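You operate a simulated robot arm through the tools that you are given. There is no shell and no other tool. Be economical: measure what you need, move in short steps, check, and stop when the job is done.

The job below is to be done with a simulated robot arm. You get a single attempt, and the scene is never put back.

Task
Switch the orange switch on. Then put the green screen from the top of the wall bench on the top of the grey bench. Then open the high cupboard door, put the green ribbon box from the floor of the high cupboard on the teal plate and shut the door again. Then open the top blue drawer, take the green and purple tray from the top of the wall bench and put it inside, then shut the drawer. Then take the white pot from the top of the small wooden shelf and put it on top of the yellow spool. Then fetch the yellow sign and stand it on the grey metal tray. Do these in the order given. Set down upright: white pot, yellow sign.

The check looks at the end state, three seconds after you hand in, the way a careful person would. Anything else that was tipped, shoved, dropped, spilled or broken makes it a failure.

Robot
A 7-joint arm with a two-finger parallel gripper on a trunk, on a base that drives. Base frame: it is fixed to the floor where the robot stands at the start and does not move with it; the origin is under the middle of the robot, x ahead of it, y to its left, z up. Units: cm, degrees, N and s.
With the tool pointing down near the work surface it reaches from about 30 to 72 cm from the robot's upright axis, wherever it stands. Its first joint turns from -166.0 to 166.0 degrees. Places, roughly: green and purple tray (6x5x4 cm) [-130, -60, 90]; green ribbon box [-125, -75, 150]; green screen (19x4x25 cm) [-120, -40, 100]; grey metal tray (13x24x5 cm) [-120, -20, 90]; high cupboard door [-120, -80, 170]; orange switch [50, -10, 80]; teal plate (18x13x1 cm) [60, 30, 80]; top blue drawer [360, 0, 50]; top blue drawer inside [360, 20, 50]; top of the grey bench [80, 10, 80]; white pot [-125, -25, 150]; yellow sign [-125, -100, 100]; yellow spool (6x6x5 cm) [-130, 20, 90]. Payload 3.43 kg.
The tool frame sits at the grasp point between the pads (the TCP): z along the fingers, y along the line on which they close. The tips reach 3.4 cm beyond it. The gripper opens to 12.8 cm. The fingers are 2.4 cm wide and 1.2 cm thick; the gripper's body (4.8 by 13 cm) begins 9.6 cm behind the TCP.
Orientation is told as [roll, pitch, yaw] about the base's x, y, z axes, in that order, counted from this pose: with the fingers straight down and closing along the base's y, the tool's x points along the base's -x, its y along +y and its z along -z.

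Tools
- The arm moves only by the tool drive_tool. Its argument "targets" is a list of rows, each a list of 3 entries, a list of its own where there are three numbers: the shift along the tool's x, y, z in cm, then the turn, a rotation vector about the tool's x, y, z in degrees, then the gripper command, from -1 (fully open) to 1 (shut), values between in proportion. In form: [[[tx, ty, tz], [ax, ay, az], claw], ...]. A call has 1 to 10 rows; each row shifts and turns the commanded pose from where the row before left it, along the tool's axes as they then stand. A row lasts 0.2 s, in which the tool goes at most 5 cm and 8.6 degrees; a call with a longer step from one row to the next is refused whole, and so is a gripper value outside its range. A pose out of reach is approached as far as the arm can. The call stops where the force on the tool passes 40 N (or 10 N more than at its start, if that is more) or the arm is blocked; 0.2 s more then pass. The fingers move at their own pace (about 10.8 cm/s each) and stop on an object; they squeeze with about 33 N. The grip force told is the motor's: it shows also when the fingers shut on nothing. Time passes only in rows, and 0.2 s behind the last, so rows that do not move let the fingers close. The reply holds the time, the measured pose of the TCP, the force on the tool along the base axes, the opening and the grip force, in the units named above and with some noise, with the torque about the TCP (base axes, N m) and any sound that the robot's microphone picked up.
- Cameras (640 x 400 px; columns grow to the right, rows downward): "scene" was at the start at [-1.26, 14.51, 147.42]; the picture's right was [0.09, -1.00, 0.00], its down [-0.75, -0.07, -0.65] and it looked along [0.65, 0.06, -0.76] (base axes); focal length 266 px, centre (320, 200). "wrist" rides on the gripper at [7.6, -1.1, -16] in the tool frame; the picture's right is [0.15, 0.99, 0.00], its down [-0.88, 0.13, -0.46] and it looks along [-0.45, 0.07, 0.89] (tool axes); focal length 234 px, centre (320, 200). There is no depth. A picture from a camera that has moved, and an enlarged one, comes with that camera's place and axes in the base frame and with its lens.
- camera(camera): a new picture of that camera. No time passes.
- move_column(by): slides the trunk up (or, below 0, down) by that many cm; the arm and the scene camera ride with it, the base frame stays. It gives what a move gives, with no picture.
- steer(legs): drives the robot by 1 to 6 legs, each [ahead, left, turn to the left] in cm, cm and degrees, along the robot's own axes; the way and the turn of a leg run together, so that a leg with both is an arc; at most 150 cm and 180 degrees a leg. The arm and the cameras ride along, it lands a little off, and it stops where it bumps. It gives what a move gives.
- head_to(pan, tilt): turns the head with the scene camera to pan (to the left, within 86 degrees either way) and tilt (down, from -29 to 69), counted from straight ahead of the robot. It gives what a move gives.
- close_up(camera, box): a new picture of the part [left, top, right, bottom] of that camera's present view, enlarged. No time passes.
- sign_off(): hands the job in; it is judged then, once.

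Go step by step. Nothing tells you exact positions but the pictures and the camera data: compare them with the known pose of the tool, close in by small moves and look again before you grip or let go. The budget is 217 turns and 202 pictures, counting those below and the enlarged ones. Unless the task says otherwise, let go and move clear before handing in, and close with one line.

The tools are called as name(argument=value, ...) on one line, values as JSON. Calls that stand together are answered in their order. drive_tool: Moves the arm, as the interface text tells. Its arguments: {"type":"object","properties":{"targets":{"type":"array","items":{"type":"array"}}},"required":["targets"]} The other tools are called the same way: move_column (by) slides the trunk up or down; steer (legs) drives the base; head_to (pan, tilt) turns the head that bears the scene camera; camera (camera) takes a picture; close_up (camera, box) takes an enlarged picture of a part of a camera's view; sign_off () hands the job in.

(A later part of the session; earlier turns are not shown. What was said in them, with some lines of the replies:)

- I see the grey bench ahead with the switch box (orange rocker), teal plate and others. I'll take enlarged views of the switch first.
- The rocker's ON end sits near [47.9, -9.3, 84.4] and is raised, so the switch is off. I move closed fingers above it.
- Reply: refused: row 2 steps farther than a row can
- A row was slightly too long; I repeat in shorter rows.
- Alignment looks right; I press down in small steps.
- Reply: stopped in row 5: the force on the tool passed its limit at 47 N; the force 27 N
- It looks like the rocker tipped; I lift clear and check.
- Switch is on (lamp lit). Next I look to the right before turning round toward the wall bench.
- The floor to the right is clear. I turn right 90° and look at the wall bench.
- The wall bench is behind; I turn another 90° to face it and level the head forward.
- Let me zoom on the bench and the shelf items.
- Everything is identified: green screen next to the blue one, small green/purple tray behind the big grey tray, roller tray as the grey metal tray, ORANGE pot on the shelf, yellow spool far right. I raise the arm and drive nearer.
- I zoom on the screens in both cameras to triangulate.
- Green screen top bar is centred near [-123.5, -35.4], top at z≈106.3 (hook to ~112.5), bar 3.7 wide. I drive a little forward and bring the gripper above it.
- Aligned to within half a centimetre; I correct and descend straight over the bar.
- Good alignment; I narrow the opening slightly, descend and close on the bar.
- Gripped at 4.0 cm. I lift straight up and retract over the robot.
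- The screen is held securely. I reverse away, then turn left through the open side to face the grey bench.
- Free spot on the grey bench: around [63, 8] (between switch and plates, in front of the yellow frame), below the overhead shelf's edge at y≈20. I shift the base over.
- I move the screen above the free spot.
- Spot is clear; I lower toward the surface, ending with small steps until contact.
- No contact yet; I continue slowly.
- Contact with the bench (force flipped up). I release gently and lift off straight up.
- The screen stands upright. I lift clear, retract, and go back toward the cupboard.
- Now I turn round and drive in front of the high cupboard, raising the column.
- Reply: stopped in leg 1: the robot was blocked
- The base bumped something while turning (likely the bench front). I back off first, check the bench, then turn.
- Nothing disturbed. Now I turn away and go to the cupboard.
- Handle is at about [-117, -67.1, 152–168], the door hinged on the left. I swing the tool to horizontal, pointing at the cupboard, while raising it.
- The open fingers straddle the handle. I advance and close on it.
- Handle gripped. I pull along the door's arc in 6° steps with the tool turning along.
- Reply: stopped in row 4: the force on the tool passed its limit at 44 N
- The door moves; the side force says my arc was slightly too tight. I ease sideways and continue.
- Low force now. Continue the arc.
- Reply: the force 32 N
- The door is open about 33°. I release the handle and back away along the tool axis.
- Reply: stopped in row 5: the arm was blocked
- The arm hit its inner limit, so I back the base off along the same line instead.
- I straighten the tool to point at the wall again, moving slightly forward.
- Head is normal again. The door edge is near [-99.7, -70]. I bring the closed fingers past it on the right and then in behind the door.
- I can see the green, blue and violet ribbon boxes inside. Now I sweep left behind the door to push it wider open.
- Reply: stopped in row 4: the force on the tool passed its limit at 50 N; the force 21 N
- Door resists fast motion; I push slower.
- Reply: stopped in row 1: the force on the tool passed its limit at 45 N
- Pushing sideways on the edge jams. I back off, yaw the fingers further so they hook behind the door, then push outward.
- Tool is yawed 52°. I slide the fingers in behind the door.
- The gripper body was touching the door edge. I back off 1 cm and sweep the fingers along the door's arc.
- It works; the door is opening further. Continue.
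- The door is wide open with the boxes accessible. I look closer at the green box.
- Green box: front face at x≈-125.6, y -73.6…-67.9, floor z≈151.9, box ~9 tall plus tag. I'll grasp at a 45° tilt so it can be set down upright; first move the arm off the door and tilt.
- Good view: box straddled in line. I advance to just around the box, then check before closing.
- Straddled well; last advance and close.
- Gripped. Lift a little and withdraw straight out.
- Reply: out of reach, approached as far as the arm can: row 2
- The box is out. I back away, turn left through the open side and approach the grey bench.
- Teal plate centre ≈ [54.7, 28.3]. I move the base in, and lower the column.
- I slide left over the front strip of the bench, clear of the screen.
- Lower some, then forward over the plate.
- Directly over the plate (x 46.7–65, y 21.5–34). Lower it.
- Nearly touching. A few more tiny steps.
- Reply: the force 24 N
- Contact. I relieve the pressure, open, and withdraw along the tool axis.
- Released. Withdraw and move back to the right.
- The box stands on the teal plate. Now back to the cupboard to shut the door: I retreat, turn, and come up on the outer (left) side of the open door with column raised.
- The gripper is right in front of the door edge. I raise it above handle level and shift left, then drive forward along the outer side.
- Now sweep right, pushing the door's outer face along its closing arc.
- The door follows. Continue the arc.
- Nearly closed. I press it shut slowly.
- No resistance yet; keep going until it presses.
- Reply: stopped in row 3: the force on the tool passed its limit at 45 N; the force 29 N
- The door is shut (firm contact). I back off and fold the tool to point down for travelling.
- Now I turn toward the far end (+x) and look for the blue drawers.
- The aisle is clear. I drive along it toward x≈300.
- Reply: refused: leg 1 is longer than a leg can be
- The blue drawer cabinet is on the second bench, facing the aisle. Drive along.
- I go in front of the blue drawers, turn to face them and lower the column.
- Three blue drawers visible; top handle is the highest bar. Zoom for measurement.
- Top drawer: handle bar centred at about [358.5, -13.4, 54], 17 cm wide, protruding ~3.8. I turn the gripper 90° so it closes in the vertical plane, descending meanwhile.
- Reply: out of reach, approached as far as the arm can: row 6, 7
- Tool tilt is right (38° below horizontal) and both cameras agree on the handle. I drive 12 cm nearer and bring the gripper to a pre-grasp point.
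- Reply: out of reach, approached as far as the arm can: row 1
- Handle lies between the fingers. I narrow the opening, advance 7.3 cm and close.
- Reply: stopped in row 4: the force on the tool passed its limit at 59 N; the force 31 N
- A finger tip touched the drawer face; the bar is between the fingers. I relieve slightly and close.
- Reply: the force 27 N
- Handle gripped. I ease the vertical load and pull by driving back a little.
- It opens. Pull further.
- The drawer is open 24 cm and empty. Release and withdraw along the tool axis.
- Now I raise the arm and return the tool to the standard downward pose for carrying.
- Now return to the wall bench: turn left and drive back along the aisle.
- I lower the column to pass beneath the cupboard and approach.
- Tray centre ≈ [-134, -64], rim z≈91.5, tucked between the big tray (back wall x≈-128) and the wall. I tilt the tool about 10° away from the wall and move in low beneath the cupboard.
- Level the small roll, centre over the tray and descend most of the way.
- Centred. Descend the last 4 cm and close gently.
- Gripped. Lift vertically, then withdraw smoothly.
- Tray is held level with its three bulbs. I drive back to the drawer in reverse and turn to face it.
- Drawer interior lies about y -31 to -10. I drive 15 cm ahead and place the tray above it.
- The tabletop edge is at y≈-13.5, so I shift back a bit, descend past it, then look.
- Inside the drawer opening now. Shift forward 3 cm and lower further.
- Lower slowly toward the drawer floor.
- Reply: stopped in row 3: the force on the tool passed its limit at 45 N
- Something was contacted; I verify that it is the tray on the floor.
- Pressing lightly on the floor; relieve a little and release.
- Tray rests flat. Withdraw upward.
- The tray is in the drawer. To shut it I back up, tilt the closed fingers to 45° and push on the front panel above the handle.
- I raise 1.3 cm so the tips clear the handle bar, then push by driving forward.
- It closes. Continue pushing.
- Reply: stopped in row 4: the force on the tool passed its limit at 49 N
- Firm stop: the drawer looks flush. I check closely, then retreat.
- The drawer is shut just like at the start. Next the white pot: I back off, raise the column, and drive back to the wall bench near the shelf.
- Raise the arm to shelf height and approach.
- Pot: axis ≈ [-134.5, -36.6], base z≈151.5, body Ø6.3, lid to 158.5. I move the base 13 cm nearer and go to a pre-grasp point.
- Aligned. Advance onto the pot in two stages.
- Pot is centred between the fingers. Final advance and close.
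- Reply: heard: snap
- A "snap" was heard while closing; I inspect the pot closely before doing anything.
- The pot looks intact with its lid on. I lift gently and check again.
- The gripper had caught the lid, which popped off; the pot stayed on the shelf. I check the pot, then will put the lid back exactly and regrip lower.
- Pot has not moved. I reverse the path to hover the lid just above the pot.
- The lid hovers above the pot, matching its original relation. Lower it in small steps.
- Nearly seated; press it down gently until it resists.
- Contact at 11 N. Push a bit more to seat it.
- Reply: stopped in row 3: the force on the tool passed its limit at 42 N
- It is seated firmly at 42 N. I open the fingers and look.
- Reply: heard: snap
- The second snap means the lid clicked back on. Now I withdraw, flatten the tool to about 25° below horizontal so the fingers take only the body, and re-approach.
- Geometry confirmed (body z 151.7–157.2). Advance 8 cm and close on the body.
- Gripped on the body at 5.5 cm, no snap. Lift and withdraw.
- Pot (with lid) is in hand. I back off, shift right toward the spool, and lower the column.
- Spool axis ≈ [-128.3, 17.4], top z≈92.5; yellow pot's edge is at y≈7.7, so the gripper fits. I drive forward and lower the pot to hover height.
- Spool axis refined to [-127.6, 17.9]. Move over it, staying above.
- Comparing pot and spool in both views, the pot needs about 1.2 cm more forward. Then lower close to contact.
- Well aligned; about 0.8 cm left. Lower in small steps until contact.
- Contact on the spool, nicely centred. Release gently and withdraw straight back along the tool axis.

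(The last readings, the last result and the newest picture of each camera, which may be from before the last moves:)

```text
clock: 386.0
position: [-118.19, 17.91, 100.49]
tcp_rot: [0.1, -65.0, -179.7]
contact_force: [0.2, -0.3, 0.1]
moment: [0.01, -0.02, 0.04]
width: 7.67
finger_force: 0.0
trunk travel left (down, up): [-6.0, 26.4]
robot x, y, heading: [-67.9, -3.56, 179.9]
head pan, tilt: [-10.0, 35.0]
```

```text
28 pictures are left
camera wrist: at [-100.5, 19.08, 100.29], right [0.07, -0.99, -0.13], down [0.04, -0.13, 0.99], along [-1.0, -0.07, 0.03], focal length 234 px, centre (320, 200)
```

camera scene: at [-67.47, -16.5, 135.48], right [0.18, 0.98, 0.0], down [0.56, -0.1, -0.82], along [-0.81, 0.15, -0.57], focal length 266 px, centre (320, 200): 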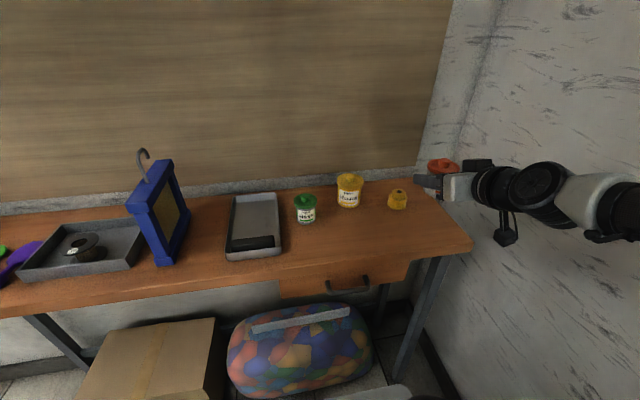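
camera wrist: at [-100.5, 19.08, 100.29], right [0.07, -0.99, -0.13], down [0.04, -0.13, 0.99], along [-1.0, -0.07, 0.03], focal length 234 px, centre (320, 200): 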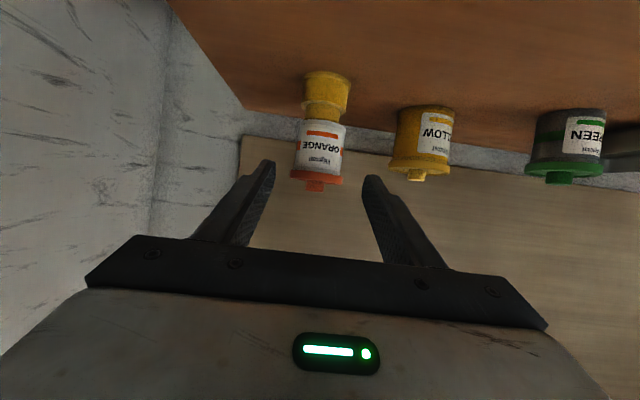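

The pot stands upright with its lid on the spool. Now the sign: I back out, tilt the tool to 45°, and move left to the sign.

drive_tool(targets=[[[-3, 0, -3], [0, 6.7, 0], -0.2], [[-3, 0, -3], [0, 6.7, 0], -0.2], [[-2, 0, -3], [0, 6.7, 0], -0.2]])

steer(legs=[[-20, 0, 0], [0, 108, 0]])

head_to(pan=0, tilt=35)

camera(camera="scene")

camera(camera="wrist")

```text
clock: 386.8
position: [-114.46, 17.93, 112.01]
tcp_rot: [0.1, -44.9, -179.8]
contact_force: [-0.3, -0.2, 0.7]
moment: [-0.04, -0.03, 0.04]
width: 7.67
finger_force: 0.1
trunk travel left (down, up): [-6.0, 26.4]
robot x, y, heading: [-67.92, -3.76, 180.0]
head pan, tilt: [-10.0, 35.0]
```

```text
clock: 398.6
position: [-94.71, -89.66, 112.03]
tcp_rot: [-0.1, -44.9, -179.3]
contact_force: [-0.2, -0.2, 0.1]
moment: [0.01, 0.0, 0.0]
width: 7.7
finger_force: 0.0
trunk travel left (down, up): [-6.0, 26.4]
robot x, y, heading: [-47.44, -111.07, -180.0]
head pan, tilt: [-10.0, 35.0]
```

```text
clock: 399.3
position: [-94.63, -89.72, 111.95]
tcp_rot: [0.0, -44.9, -179.3]
contact_force: [0.4, 0.0, 0.1]
moment: [0.05, 0.07, 0.0]
width: 7.66
finger_force: 0.1
trunk travel left (down, up): [-6.0, 26.4]
robot x, y, heading: [-48.06, -111.31, -179.8]
head pan, tilt: [0.0, 35.0]
```

```text
27 pictures are left
camera scene: at [-47.46, -125.24, 135.48], right [0.0, 1.0, 0.0], down [0.57, 0.0, -0.82], along [-0.82, 0.0, -0.57], focal length 266 px, centre (320, 200)
```

scene: 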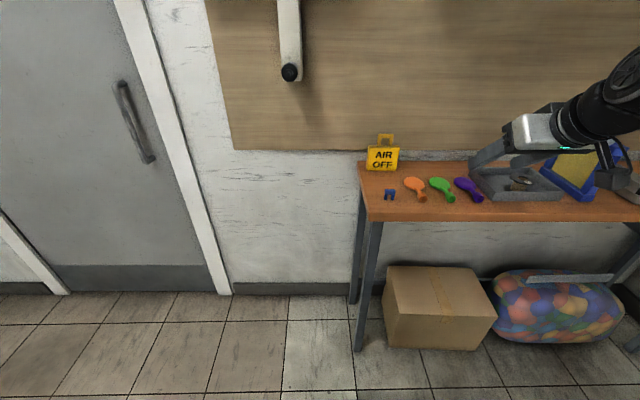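

```text
26 pictures are left
camera wrist: at [-77.99, -88.33, 117.87], right [0.12, -0.99, -0.1], down [-0.3, -0.13, 0.94], along [-0.95, -0.08, -0.31], focal length 234 px, centre (320, 200)
```

wrist: 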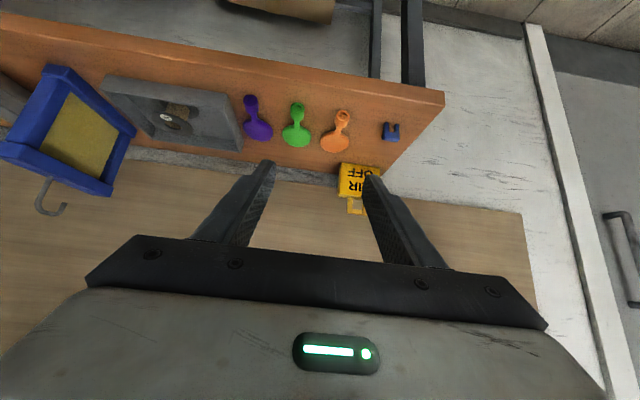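

close_up(camera="scene", box=[345, 125, 425, 185])

close_up(camera="wrist", box=[320, 140, 420, 230])

```text
6.67 times, centred on (385, 155) of scene
camera zoom: at [-47.46, -125.24, 135.48], right [0.0, 1.0, 0.0], down [0.57, 0.0, -0.82], along [-0.82, 0.0, -0.57], focal length 1775 px, centre (-113, 500)
```

zoom: 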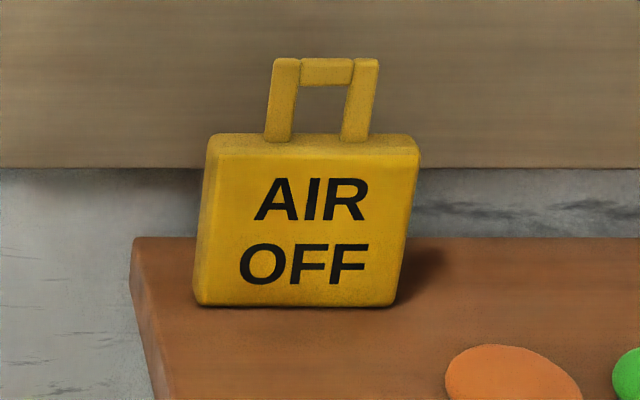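

```text
4.44 times, centred on (370, 185) of wrist
camera zoom: at [-77.99, -88.33, 117.87], right [0.12, -0.99, -0.1], down [-0.3, -0.13, 0.94], along [-0.95, -0.08, -0.31], focal length 1041 px, centre (98, 267)
```

zoom: 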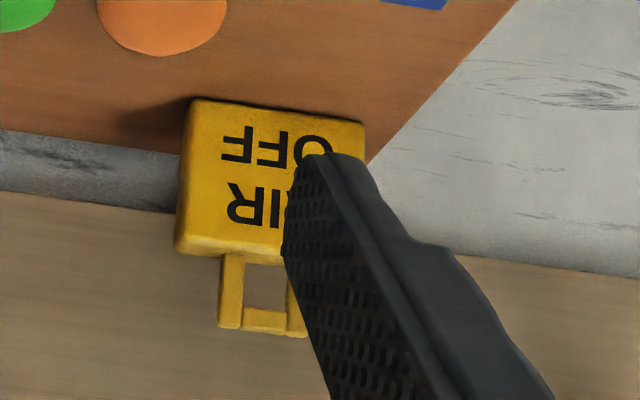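

Sign: front face x≈-135.8, plate y -107.8…-96.6 (11.2 wide, top z 96.7), handle loop 5.7 wide centred y≈-102.2, top z≈102. I'll grip the loop from the front. First turn the tool to 10° from vertical and position.

drive_tool(targets=[[[0, 0, 0], [0, 7, 0], -0.41], [[0, 0, 0], [0, 7, 0], -0.41], [[0, 0, 1], [0, 7, 0], -0.41], [[0, 0, 3], [0, 7, 0], -0.41], [[0, 0, 4], [0, 7, 0], -0.41], [[0.3, 0, 2.5], [0, 0, 0], -0.41]])

steer(legs=[[0, 12.3, -0.3], [21, 0, 0]])

camera(camera="wrist")

```text
clock: 400.7
position: [-97.62, -89.67, 102.08]
tcp_rot: [0.0, -9.8, -179.3]
contact_force: [-0.5, 0.0, 0.4]
moment: [0.03, -0.01, -0.01]
width: 9.02
finger_force: 0.1
trunk travel left (down, up): [-6.0, 26.4]
robot x, y, heading: [-47.88, -111.03, -179.7]
head pan, tilt: [0.0, 35.0]
```

```text
clock: 403.8
position: [-118.59, -101.89, 102.13]
tcp_rot: [0.1, -9.9, -179.5]
contact_force: [-1.0, -1.5, 0.1]
moment: [0.0, -0.02, 0.02]
width: 9.02
finger_force: 0.0
trunk travel left (down, up): [-6.0, 26.4]
robot x, y, heading: [-69.02, -123.27, -180.2]
head pan, tilt: [0.0, 35.0]
```

```text
23 pictures are left
camera wrist: at [-108.37, -100.73, 116.38], right [0.15, -0.99, -0.03], down [-0.79, -0.14, 0.6], along [-0.6, -0.07, -0.8], focal length 234 px, centre (320, 200)
```

wrist: 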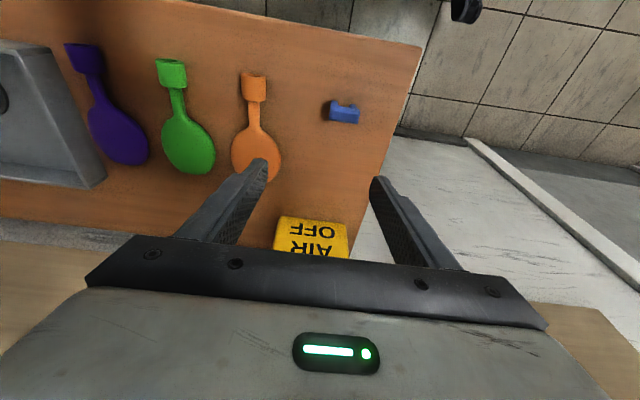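

Advance toward the handle with fingers straddling it; stop short and check.

drive_tool(targets=[[[-3.6, 0.17, 0.7], [0, 0, 0], -0.41], [[-3.6, 0.17, 0.7], [0, 0, 0], -0.41], [[-3.6, 0.16, 0.8], [0, 0, 0], -0.41], [[0, 0, 0], [0, 0, 0], -0.41]])

camera(camera="wrist")

close_up(camera="scene", box=[310, 60, 510, 220])

```text
clock: 404.8
position: [-129.53, -102.44, 101.77]
tcp_rot: [0.0, -9.7, -179.5]
contact_force: [-0.3, 0.2, -1.0]
moment: [0.01, -0.03, 0.02]
width: 9.01
finger_force: 0.2
trunk travel left (down, up): [-6.0, 26.4]
robot x, y, heading: [-68.89, -123.66, -179.9]
head pan, tilt: [0.0, 35.0]
```

```text
22 pictures are left
camera wrist: at [-119.36, -101.31, 115.99], right [0.15, -0.99, -0.03], down [-0.79, -0.14, 0.6], along [-0.6, -0.07, -0.8], focal length 234 px, centre (320, 200)
```

wrist: 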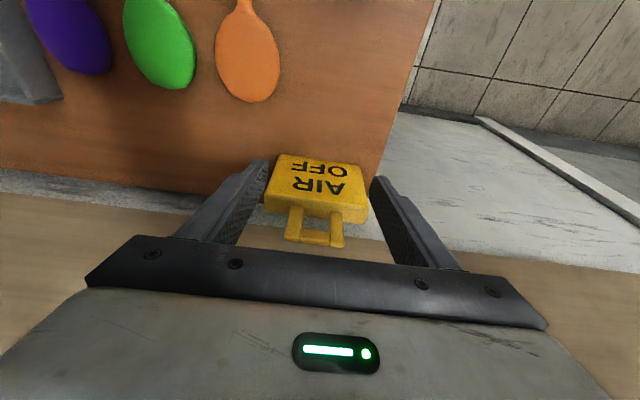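

```text
2.50 times, centred on (410, 140) of scene
camera zoom: at [-68.55, -137.6, 135.47], right [0.0, 1.0, 0.0], down [0.57, 0.0, -0.82], along [-0.82, 0.0, -0.57], focal length 666 px, centre (95, 350)
```

zoom: 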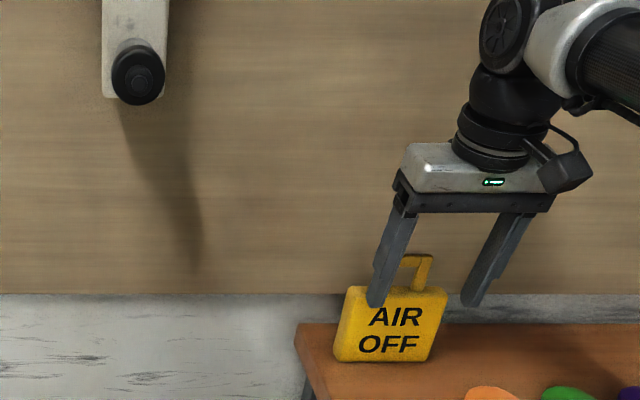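

Straddling is right; shift 0.5 cm left and advance 5.4 cm, then close on the loop.

drive_tool(targets=[[[-2.6, 0.5, 0.6], [0, 0, 0], -0.41], [[-2.6, 0, 0.6], [0, 0, 0], -0.41], [[0, 0, 0], [0, 0, 0], -0.41]])

close_up(camera="wrist", box=[240, 110, 400, 270])

```text
clock: 405.6
position: [-134.96, -103.12, 101.44]
tcp_rot: [0.0, -9.9, -179.5]
contact_force: [0.1, 0.4, -0.2]
moment: [0.02, -0.02, 0.03]
width: 9.02
finger_force: 0.1
trunk travel left (down, up): [-6.0, 26.4]
robot x, y, heading: [-68.95, -123.22, -179.9]
head pan, tilt: [0.0, 35.0]
```

```text
2.50 times, centred on (320, 190) of wrist
camera zoom: at [-124.66, -101.84, 115.76], right [0.15, -0.99, -0.03], down [-0.79, -0.14, 0.6], along [-0.6, -0.07, -0.8], focal length 585 px, centre (320, 225)
```

zoom: 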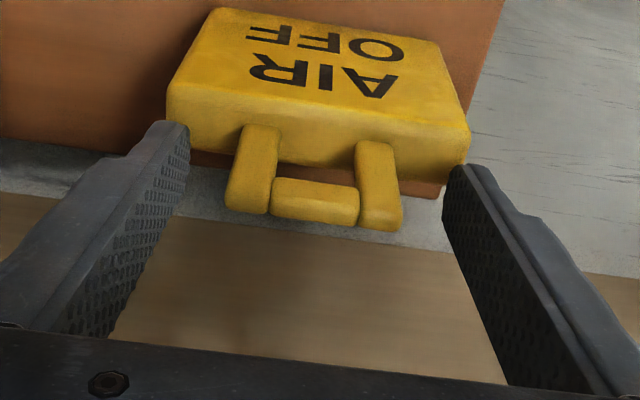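

The loop is centred between the pads. Close.

drive_tool(targets=[[[0, 0, 0], [0, 0, 0], 0], [[0, 0, 0], [0, 0, 0], 0.3], [[0, 0, 0], [0, 0, 0], 1], [[0, 0, 0], [0, 0, 0], 1], [[-0.15, 0, -0.9], [0, 0, 0], 1], [[-0.3, 0, -1.9], [0, 0, 0], 1], [[0, 0, 0], [0, 0, 0], 1]])

camera(camera="wrist")

```text
clock: 407.2
position: [-134.92, -103.07, 104.41]
tcp_rot: [0.0, -9.9, -179.5]
contact_force: [0.7, 0.2, -1.3]
moment: [-0.03, 0.03, -0.02]
width: 5.32
finger_force: 33.3
trunk travel left (down, up): [-6.0, 26.4]
robot x, y, heading: [-68.93, -123.07, -180.0]
head pan, tilt: [0.0, 35.0]
```

```text
19 pictures are left
camera wrist: at [-124.65, -101.87, 118.6], right [0.15, -0.99, -0.03], down [-0.79, -0.14, 0.6], along [-0.6, -0.07, -0.8], focal length 234 px, centre (320, 200)
```

wrist: 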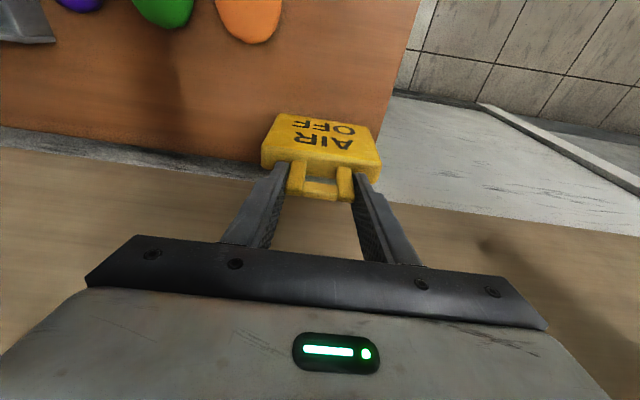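

The sign is off the bench. Raise, back out, and travel right to in front of the grey metal tray.

drive_tool(targets=[[[-0.5, 0, -2.9], [0, 0, 0], 1], [[-0.5, 0, -2.9], [0, 0, 0], 1], [[3, 0, -0.5], [0, 0, 0], 1], [[3.5, 0, -0.6], [0, 0, 0], 1], [[3.5, 0, -0.6], [0, 0, 0], 1]])

steer(legs=[[-24, 0, 0], [0, -80, 0]])

camera(camera="scene")

```text
clock: 408.4
position: [-134.22, -103.49, 109.02]
tcp_rot: [0.0, -9.9, -179.5]
contact_force: [0.7, -0.2, -0.7]
moment: [-0.01, 0.02, -0.01]
width: 5.33
finger_force: 33.5
out of reach, approached as far as the arm can: row 2, 3, 4, 5
trunk travel left (down, up): [-6.0, 26.4]
robot x, y, heading: [-68.67, -123.48, -179.9]
head pan, tilt: [0.0, 35.0]
```

```text
clock: 418.0
position: [-109.95, -22.72, 108.91]
tcp_rot: [0.0, -9.9, -179.7]
contact_force: [-1.0, -0.5, -0.2]
moment: [0.0, -0.03, 0.01]
width: 5.31
finger_force: 33.2
trunk travel left (down, up): [-6.0, 26.4]
robot x, y, heading: [-44.21, -42.9, 179.5]
head pan, tilt: [0.0, 35.0]
```

```text
18 pictures are left
camera scene: at [-44.29, -57.02, 135.48], right [0.0, 1.0, 0.0], down [0.57, 0.0, -0.82], along [-0.82, 0.0, -0.57], focal length 266 px, centre (320, 200)
```

scene: 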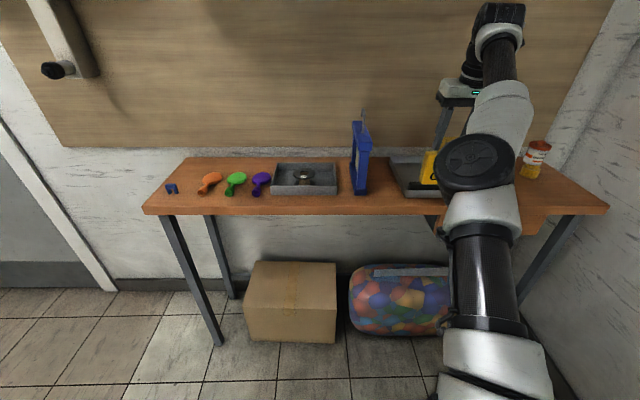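

The arm could not retract further in that configuration, but nothing was touched. I back the base up for room and try moving the arm lower and inward.

steer(legs=[[-16, 0, 0]])

drive_tool(targets=[[[0.3, 0, 1.5], [0, 0, 0], 1], [[2, 0, 0.5], [0, 0, 0], 1], [[3, 0, -0.5], [0, 0, 0], 1], [[3, 0, -0.5], [0, 0, 0], 1], [[0, 0, 0], [0, 0, 0], 1]])

```text
clock: 419.4
position: [-93.92, -22.74, 109.1]
tcp_rot: [0.0, -10.0, -179.7]
contact_force: [0.4, 0.3, -1.0]
moment: [0.01, -0.02, 0.03]
width: 5.3
finger_force: 32.9
trunk travel left (down, up): [-6.0, 26.4]
robot x, y, heading: [-28.22, -43.04, 179.7]
head pan, tilt: [0.0, 35.0]
```

```text
clock: 420.6
position: [-94.02, -22.58, 108.33]
tcp_rot: [0.0, -9.7, -179.6]
contact_force: [-0.3, 0.5, -0.6]
moment: [-0.01, -0.01, 0.01]
width: 5.31
finger_force: 32.8
out of reach, approached as far as the arm can: row 1, 2, 3, 4
trunk travel left (down, up): [-6.0, 26.4]
robot x, y, heading: [-28.58, -42.49, 179.6]
head pan, tilt: [0.0, 35.0]
```

The elbow seems fully stretched; I move downward first to get out of that singular pose.

drive_tool(targets=[[[0.6, 0, 3.5], [0, 0, 0], 1], [[0.6, 0, 3.5], [0, 0, 0], 1], [[0.6, 0, 3.5], [0, 0, 0], 1], [[0, 0, 0], [0, 0, 0], 1]])

camera(camera="wrist")

```text
clock: 421.6
position: [-94.07, -22.51, 108.38]
tcp_rot: [0.0, -9.9, -179.7]
contact_force: [0.4, -0.7, -1.1]
moment: [0.0, -0.01, -0.03]
width: 5.31
finger_force: 33.0
out of reach, approached as far as the arm can: row 1, 2, 3
trunk travel left (down, up): [-6.0, 26.4]
robot x, y, heading: [-28.46, -43.06, 179.7]
head pan, tilt: [0.0, 35.0]
```

```text
17 pictures are left
camera wrist: at [-83.78, -21.47, 122.65], right [0.15, -0.99, -0.02], down [-0.79, -0.13, 0.6], along [-0.6, -0.07, -0.8], focal length 234 px, centre (320, 200)
```

wrist: 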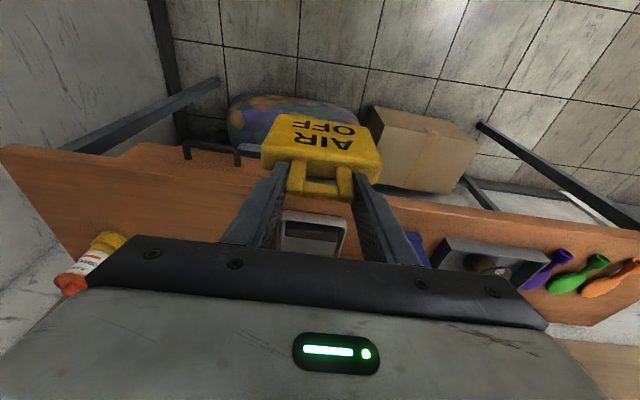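

Still locked; I try a sideways move toward the robot's centreline and a pitch change.

drive_tool(targets=[[[0, 2, 0], [0, 0, 0], 1], [[0, 2, 0], [0, 0, 0], 1], [[0, 0, 0], [0, -4, 0], 1], [[0, 0, 0], [0, -4, 0], 1], [[0, 0, 0], [0, 0, 0], 1]])

```text
clock: 422.8
position: [-94.03, -26.55, 108.29]
tcp_rot: [0.0, -18.0, -179.7]
contact_force: [-0.5, 0.3, -1.7]
moment: [0.02, -0.02, 0.02]
width: 5.33
finger_force: 32.7
out of reach, approached as far as the arm can: row 1
trunk travel left (down, up): [-6.0, 26.4]
robot x, y, heading: [-28.31, -43.03, 179.7]
head pan, tilt: [0.0, 35.0]
```

That freed it. Now retract the arm toward the robot.

drive_tool(targets=[[[2.85, 0, -0.93], [0, 0, 0], 1], [[2.85, 0, -0.93], [0, 0, 0], 1], [[2.85, 0, -0.93], [0, 0, 0], 1], [[2.85, 0, -0.93], [0, 4, 0], 1], [[2.85, 0, -0.93], [0, 4, 0], 1], [[0, 0, 0], [0, 0, 0], 1]])

```text
clock: 424.2
position: [-78.94, -26.55, 108.6]
tcp_rot: [0.0, -9.9, -179.7]
contact_force: [0.2, 0.0, -0.5]
moment: [0.02, -0.03, -0.02]
width: 5.29
finger_force: 32.9
trunk travel left (down, up): [-6.0, 26.4]
robot x, y, heading: [-28.17, -43.01, 179.9]
head pan, tilt: [0.0, 35.0]
```

Free again. Now rotate the sign 90° about the vertical so its width lies along the tray's length.

drive_tool(targets=[[[0, 0, 0], [-1.44, 0, -8.27], 1], [[0, 0, 0], [-1.44, 0, -8.27], 1], [[0, 0, 0], [-1.44, 0, -8.27], 1], [[0, 0, 0], [-1.44, 0, -8.27], 1], [[0, 0, 0], [-1.44, 0, -8.27], 1], [[0, 0, 0], [-1.44, 0, -8.27], 1], [[0, 0, 0], [-1.44, 0, -8.27], 1], [[0, 0, 0], [-1.44, 0, -8.27], 1], [[0, 0, 0], [-1.44, 0, -8.27], 1], [[0, 0, 0], [-1.44, 0, -8.27], 1]])

drive_tool(targets=[[[0, 0, 0], [-1.03, 0, -5.9], 1], [[0, 0, 0], [0, 0, 0], 1]])

camera(camera="wrist")

```text
clock: 426.4
position: [-78.95, -26.43, 108.61]
tcp_rot: [0.0, -9.9, -95.6]
contact_force: [0.2, 0.3, -0.4]
moment: [0.01, -0.04, 0.02]
width: 5.29
finger_force: 32.9
trunk travel left (down, up): [-6.0, 26.4]
robot x, y, heading: [-28.31, -43.06, 180.1]
head pan, tilt: [0.0, 35.0]
```

```text
clock: 427.0
position: [-78.95, -26.5, 108.61]
tcp_rot: [-0.1, -9.9, -89.6]
contact_force: [-0.3, 0.1, -0.7]
moment: [0.01, 0.01, 0.01]
width: 5.3
finger_force: 32.8
trunk travel left (down, up): [-6.0, 26.4]
robot x, y, heading: [-28.24, -43.01, 179.9]
head pan, tilt: [0.0, 35.0]
```

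```text
16 pictures are left
camera wrist: at [-80.19, -16.3, 122.92], right [0.99, 0.15, -0.03], down [0.13, -0.79, 0.6], along [0.07, -0.6, -0.8], focal length 234 px, centre (320, 200)
```

wrist: 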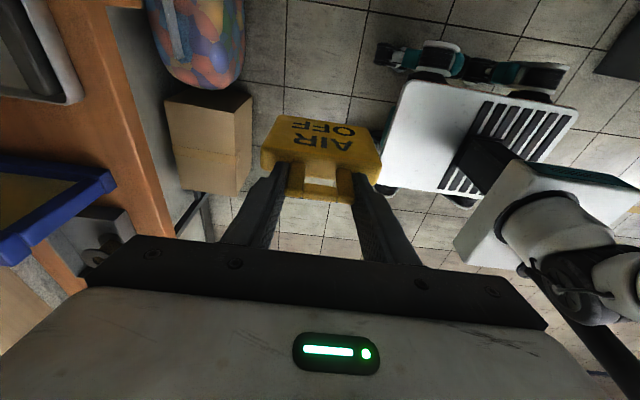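

Sign is turned. Drive forward over the tray at safe height (sign bottom z≈94.7).

steer(legs=[[0, -3.3, 0], [40, 0, 0]])

camera(camera="scene")

camera(camera="wrist")

```text
clock: 430.1
position: [-118.49, -23.33, 108.64]
tcp_rot: [0.0, -9.8, -89.6]
contact_force: [0.6, 0.5, -0.3]
moment: [-0.03, -0.02, 0.01]
width: 5.34
finger_force: 32.5
trunk travel left (down, up): [-6.0, 26.4]
robot x, y, heading: [-67.59, -39.27, -180.0]
head pan, tilt: [0.0, 35.0]
```

```text
15 pictures are left
camera scene: at [-67.58, -53.75, 135.48], right [0.0, 1.0, 0.0], down [0.57, 0.0, -0.82], along [-0.82, 0.0, -0.57], focal length 266 px, centre (320, 200)
```

scene: 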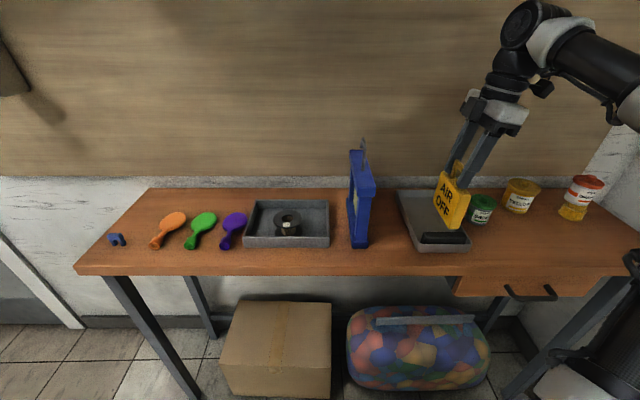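

```text
14 pictures are left
camera wrist: at [-119.72, -13.18, 122.94], right [0.99, 0.15, -0.03], down [0.14, -0.79, 0.6], along [0.07, -0.6, -0.8], focal length 234 px, centre (320, 200)
```

wrist: 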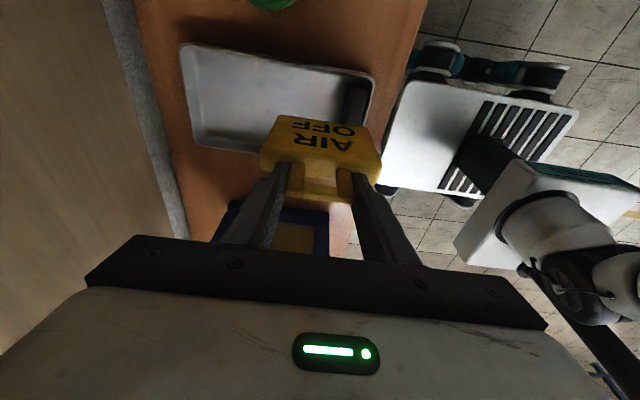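

Tray spans x -137…-113.4, y -29.5…-17.3; the roller is at the front. I move the sign to x≈-127.5 and lower part-way.

drive_tool(targets=[[[0.15, -3, 0], [0, 0, 0], 1], [[0.15, -3, 0], [0, 0, 0], 1], [[0, -3, 0], [0, 0, 0], 1], [[0.35, 0, 2], [0, 0, 0], 1], [[0.3, 0, 1.8], [0, 0, 0], 1], [[0, 0, 0], [0, 0, 0], 1]])

close_up(camera="scene", box=[380, 130, 540, 270])

camera(camera="wrist")

```text
clock: 431.5
position: [-127.63, -23.19, 104.72]
tcp_rot: [-0.1, -10.0, -89.5]
contact_force: [-0.2, 0.1, -1.8]
moment: [0.01, 0.01, 0.01]
width: 5.32
finger_force: 32.9
trunk travel left (down, up): [-6.0, 26.4]
robot x, y, heading: [-68.14, -39.5, -179.8]
head pan, tilt: [0.0, 35.0]
```

```text
2.86 times, centred on (460, 200) of scene
camera zoom: at [-67.59, -53.75, 135.48], right [0.0, 1.0, 0.0], down [0.57, 0.0, -0.82], along [-0.82, 0.0, -0.57], focal length 761 px, centre (-80, 200)
```

zoom: 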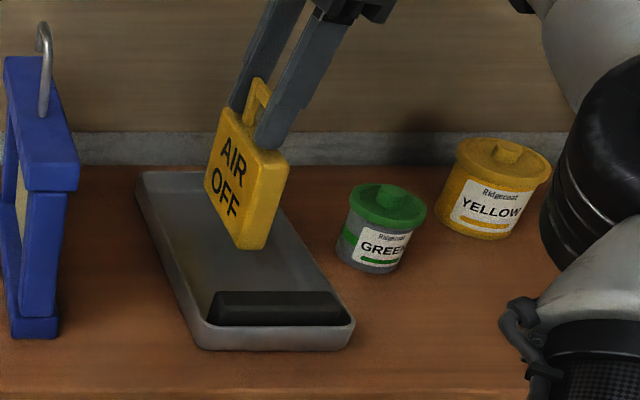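

```text
12 pictures are left
camera wrist: at [-128.82, -13.03, 119.01], right [0.99, 0.15, -0.03], down [0.14, -0.79, 0.6], along [0.07, -0.6, -0.8], focal length 234 px, centre (320, 200)
```

wrist: 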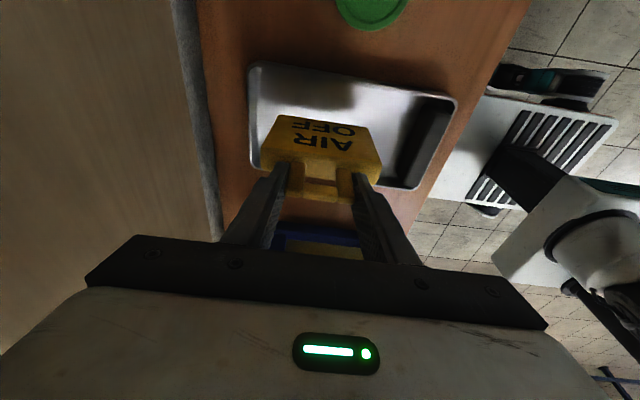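

Good: sign upright within the tray outline. Lower slowly to contact.

drive_tool(targets=[[[0.17, 0, 1.0], [0, 0, 0], 1], [[0.13, 0, 0.8], [0, 0, 0], 1], [[0.07, 0, 0.4], [0, 0, 0], 1], [[0.05, 0, 0.3], [0, 0, 0], 1]])

drive_tool(targets=[[[0.04, 0, 0.2], [0, 0, 0], 1], [[0.04, 0, 0.2], [0, 0, 0], 1]])

```text
clock: 432.5
position: [-127.69, -23.01, 102.15]
tcp_rot: [0.0, -10.0, -89.5]
contact_force: [0.2, 0.4, -0.7]
moment: [0.0, -0.03, 0.02]
width: 5.31
finger_force: 32.6
trunk travel left (down, up): [-6.0, 26.4]
robot x, y, heading: [-67.83, -39.82, -180.0]
head pan, tilt: [0.0, 35.0]
```

```text
clock: 433.1
position: [-127.58, -23.16, 101.79]
tcp_rot: [-0.1, -10.0, -89.5]
contact_force: [0.4, -0.2, 1.2]
moment: [0.01, -0.06, -0.02]
width: 5.29
finger_force: 32.9
trunk travel left (down, up): [-6.0, 26.4]
robot x, y, heading: [-67.57, -39.73, -180.0]
head pan, tilt: [0.0, 35.0]
```

Contact is just starting; one more small step, then check.

drive_tool(targets=[[[0.02, 0, 0.12], [0, 0, 0], 1], [[0, 0, 0], [0, 0, 0], 1]])

close_up(camera="scene", box=[400, 150, 500, 250])

```text
clock: 433.7
position: [-127.51, -23.22, 101.73]
tcp_rot: [0.0, -9.9, -89.6]
contact_force: [0.5, 0.2, 8.7]
moment: [-0.03, -0.45, 0.0]
width: 5.29
finger_force: 32.8
trunk travel left (down, up): [-6.0, 26.4]
robot x, y, heading: [-68.19, -39.79, -179.7]
head pan, tilt: [0.0, 35.0]
```

```text
4.00 times, centred on (450, 200) of scene
camera zoom: at [-67.53, -53.77, 135.49], right [0.0, 1.0, 0.0], down [0.57, 0.0, -0.82], along [-0.82, 0.0, -0.57], focal length 1065 px, centre (-200, 200)
```

zoom: 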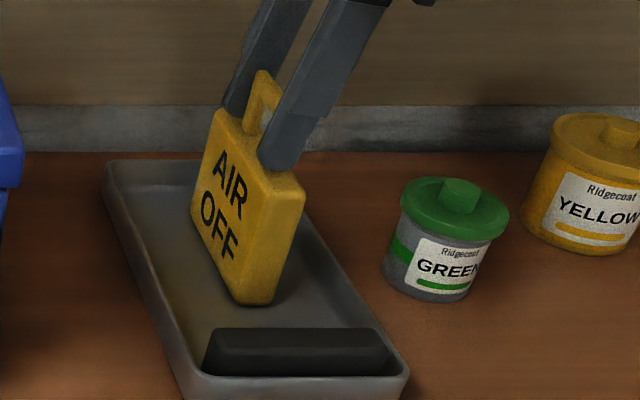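

Touching at one edge first (tiny tilt); it will settle flat. Ease down a hair and release.

drive_tool(targets=[[[0.01, 0, 0.08], [0, 0, 0], 1], [[0, 0, 0], [0, 0, 0], 0.12], [[0, 0, 0], [0, 0, 0], 0], [[0, 0, 0], [0, 0, 0], -0.2], [[0, 0, 0], [0, 0, 0], -0.2]])

close_up(camera="scene", box=[400, 150, 500, 250])

```text
clock: 434.9
position: [-127.63, -23.13, 101.62]
tcp_rot: [0.0, -9.8, -89.5]
contact_force: [-0.6, -0.2, -0.4]
moment: [-0.02, 0.01, -0.03]
width: 7.68
finger_force: 0.0
trunk travel left (down, up): [-6.0, 26.4]
robot x, y, heading: [-67.65, -39.62, -180.0]
head pan, tilt: [0.0, 35.0]
```

```text
4.00 times, centred on (450, 200) of scene
camera zoom: at [-67.58, -53.75, 135.47], right [0.0, 1.0, 0.0], down [0.57, 0.0, -0.82], along [-0.82, 0.0, -0.57], focal length 1065 px, centre (-200, 200)
```

zoom: 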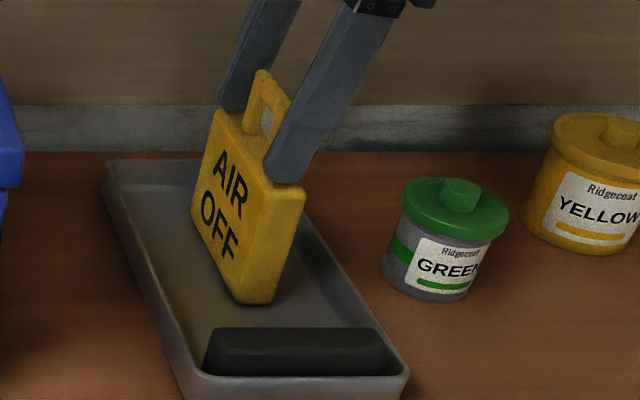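

It stands on its own. Withdraw upward along the tool axis and back away.

drive_tool(targets=[[[0, 0, -1.5], [0, 0, 0], -0.2], [[0, 0, -2.5], [0, 0, 0], -0.2], [[0, 0, -3], [0, 0, 0], -0.2]])

camera(camera="wrist")

```text
clock: 435.7
position: [-127.65, -22.14, 108.63]
tcp_rot: [0.1, -9.9, -89.5]
contact_force: [-0.3, 0.3, 0.2]
moment: [-0.05, -0.01, 0.03]
width: 7.66
finger_force: 0.1
trunk travel left (down, up): [-6.0, 26.4]
robot x, y, heading: [-67.81, -39.68, -179.8]
head pan, tilt: [0.0, 35.0]
```

```text
9 pictures are left
camera wrist: at [-128.77, -11.83, 122.83], right [0.99, 0.15, -0.03], down [0.14, -0.79, 0.6], along [0.07, -0.6, -0.8], focal length 234 px, centre (320, 200)
```

wrist: 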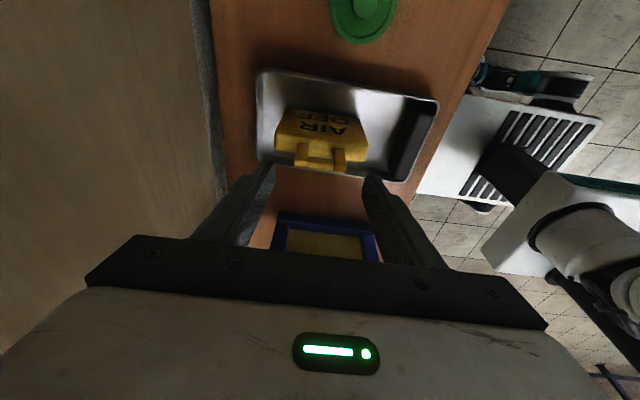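

Clear of the sign. Back the base away and take a final overview.

steer(legs=[[-35, 0, 0]])

head_to(pan=0, tilt=20)

camera(camera="scene")

close_up(camera="scene", box=[330, 180, 570, 330])

```text
clock: 437.9
position: [-92.26, -22.1, 108.5]
tcp_rot: [0.0, -9.9, -89.5]
contact_force: [0.4, 0.0, 0.5]
moment: [0.0, 0.02, 0.0]
width: 7.67
finger_force: 0.0
trunk travel left (down, up): [-6.0, 26.4]
robot x, y, heading: [-32.31, -39.6, -180.0]
head pan, tilt: [0.0, 35.0]
```

```text
clock: 438.7
position: [-92.28, -21.94, 108.57]
tcp_rot: [0.0, -10.0, -89.5]
contact_force: [0.2, 0.1, -0.4]
moment: [0.03, 0.0, 0.0]
width: 7.7
finger_force: 0.2
trunk travel left (down, up): [-6.0, 26.4]
robot x, y, heading: [-32.73, -39.77, -179.9]
head pan, tilt: [0.0, 20.0]
```

```text
8 pictures are left
camera scene: at [-32.76, -53.69, 137.86], right [0.0, 1.0, 0.0], down [0.34, 0.0, -0.94], along [-0.94, 0.0, -0.34], focal length 266 px, centre (320, 200)
```

scene: 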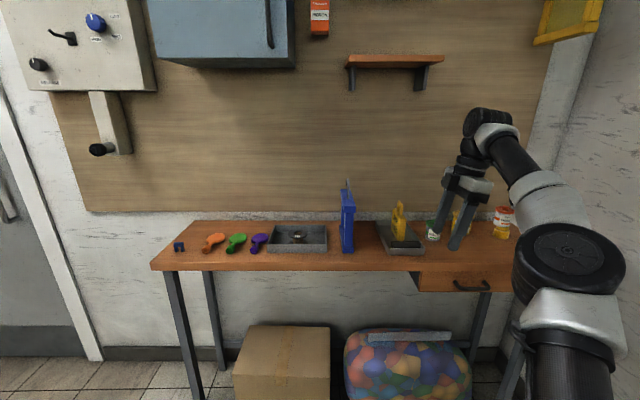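

```text
2.67 times, centred on (450, 255) of scene
camera zoom: at [-32.76, -53.69, 137.86], right [0.0, 1.0, 0.0], down [0.34, 0.0, -0.94], along [-0.94, 0.0, -0.34], focal length 710 px, centre (-27, 53)
```

zoom: 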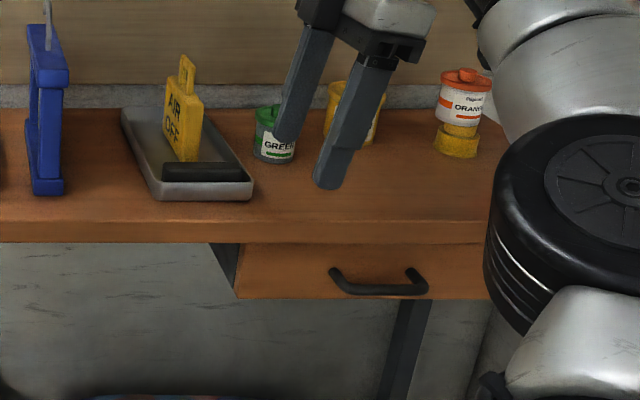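

Everything is in its final place: sign upright on the metal tray, lidded pot upright on the spool, cupboard and drawer shut, arm clear. I hand in.

sign_off()

```text
The job is handed in.
```

All six steps are done in the order given, and the arm is clear of everything. The pot's lid popped off when I first gripped it on the shelf; I clicked it back on before moving the pot to the spool.
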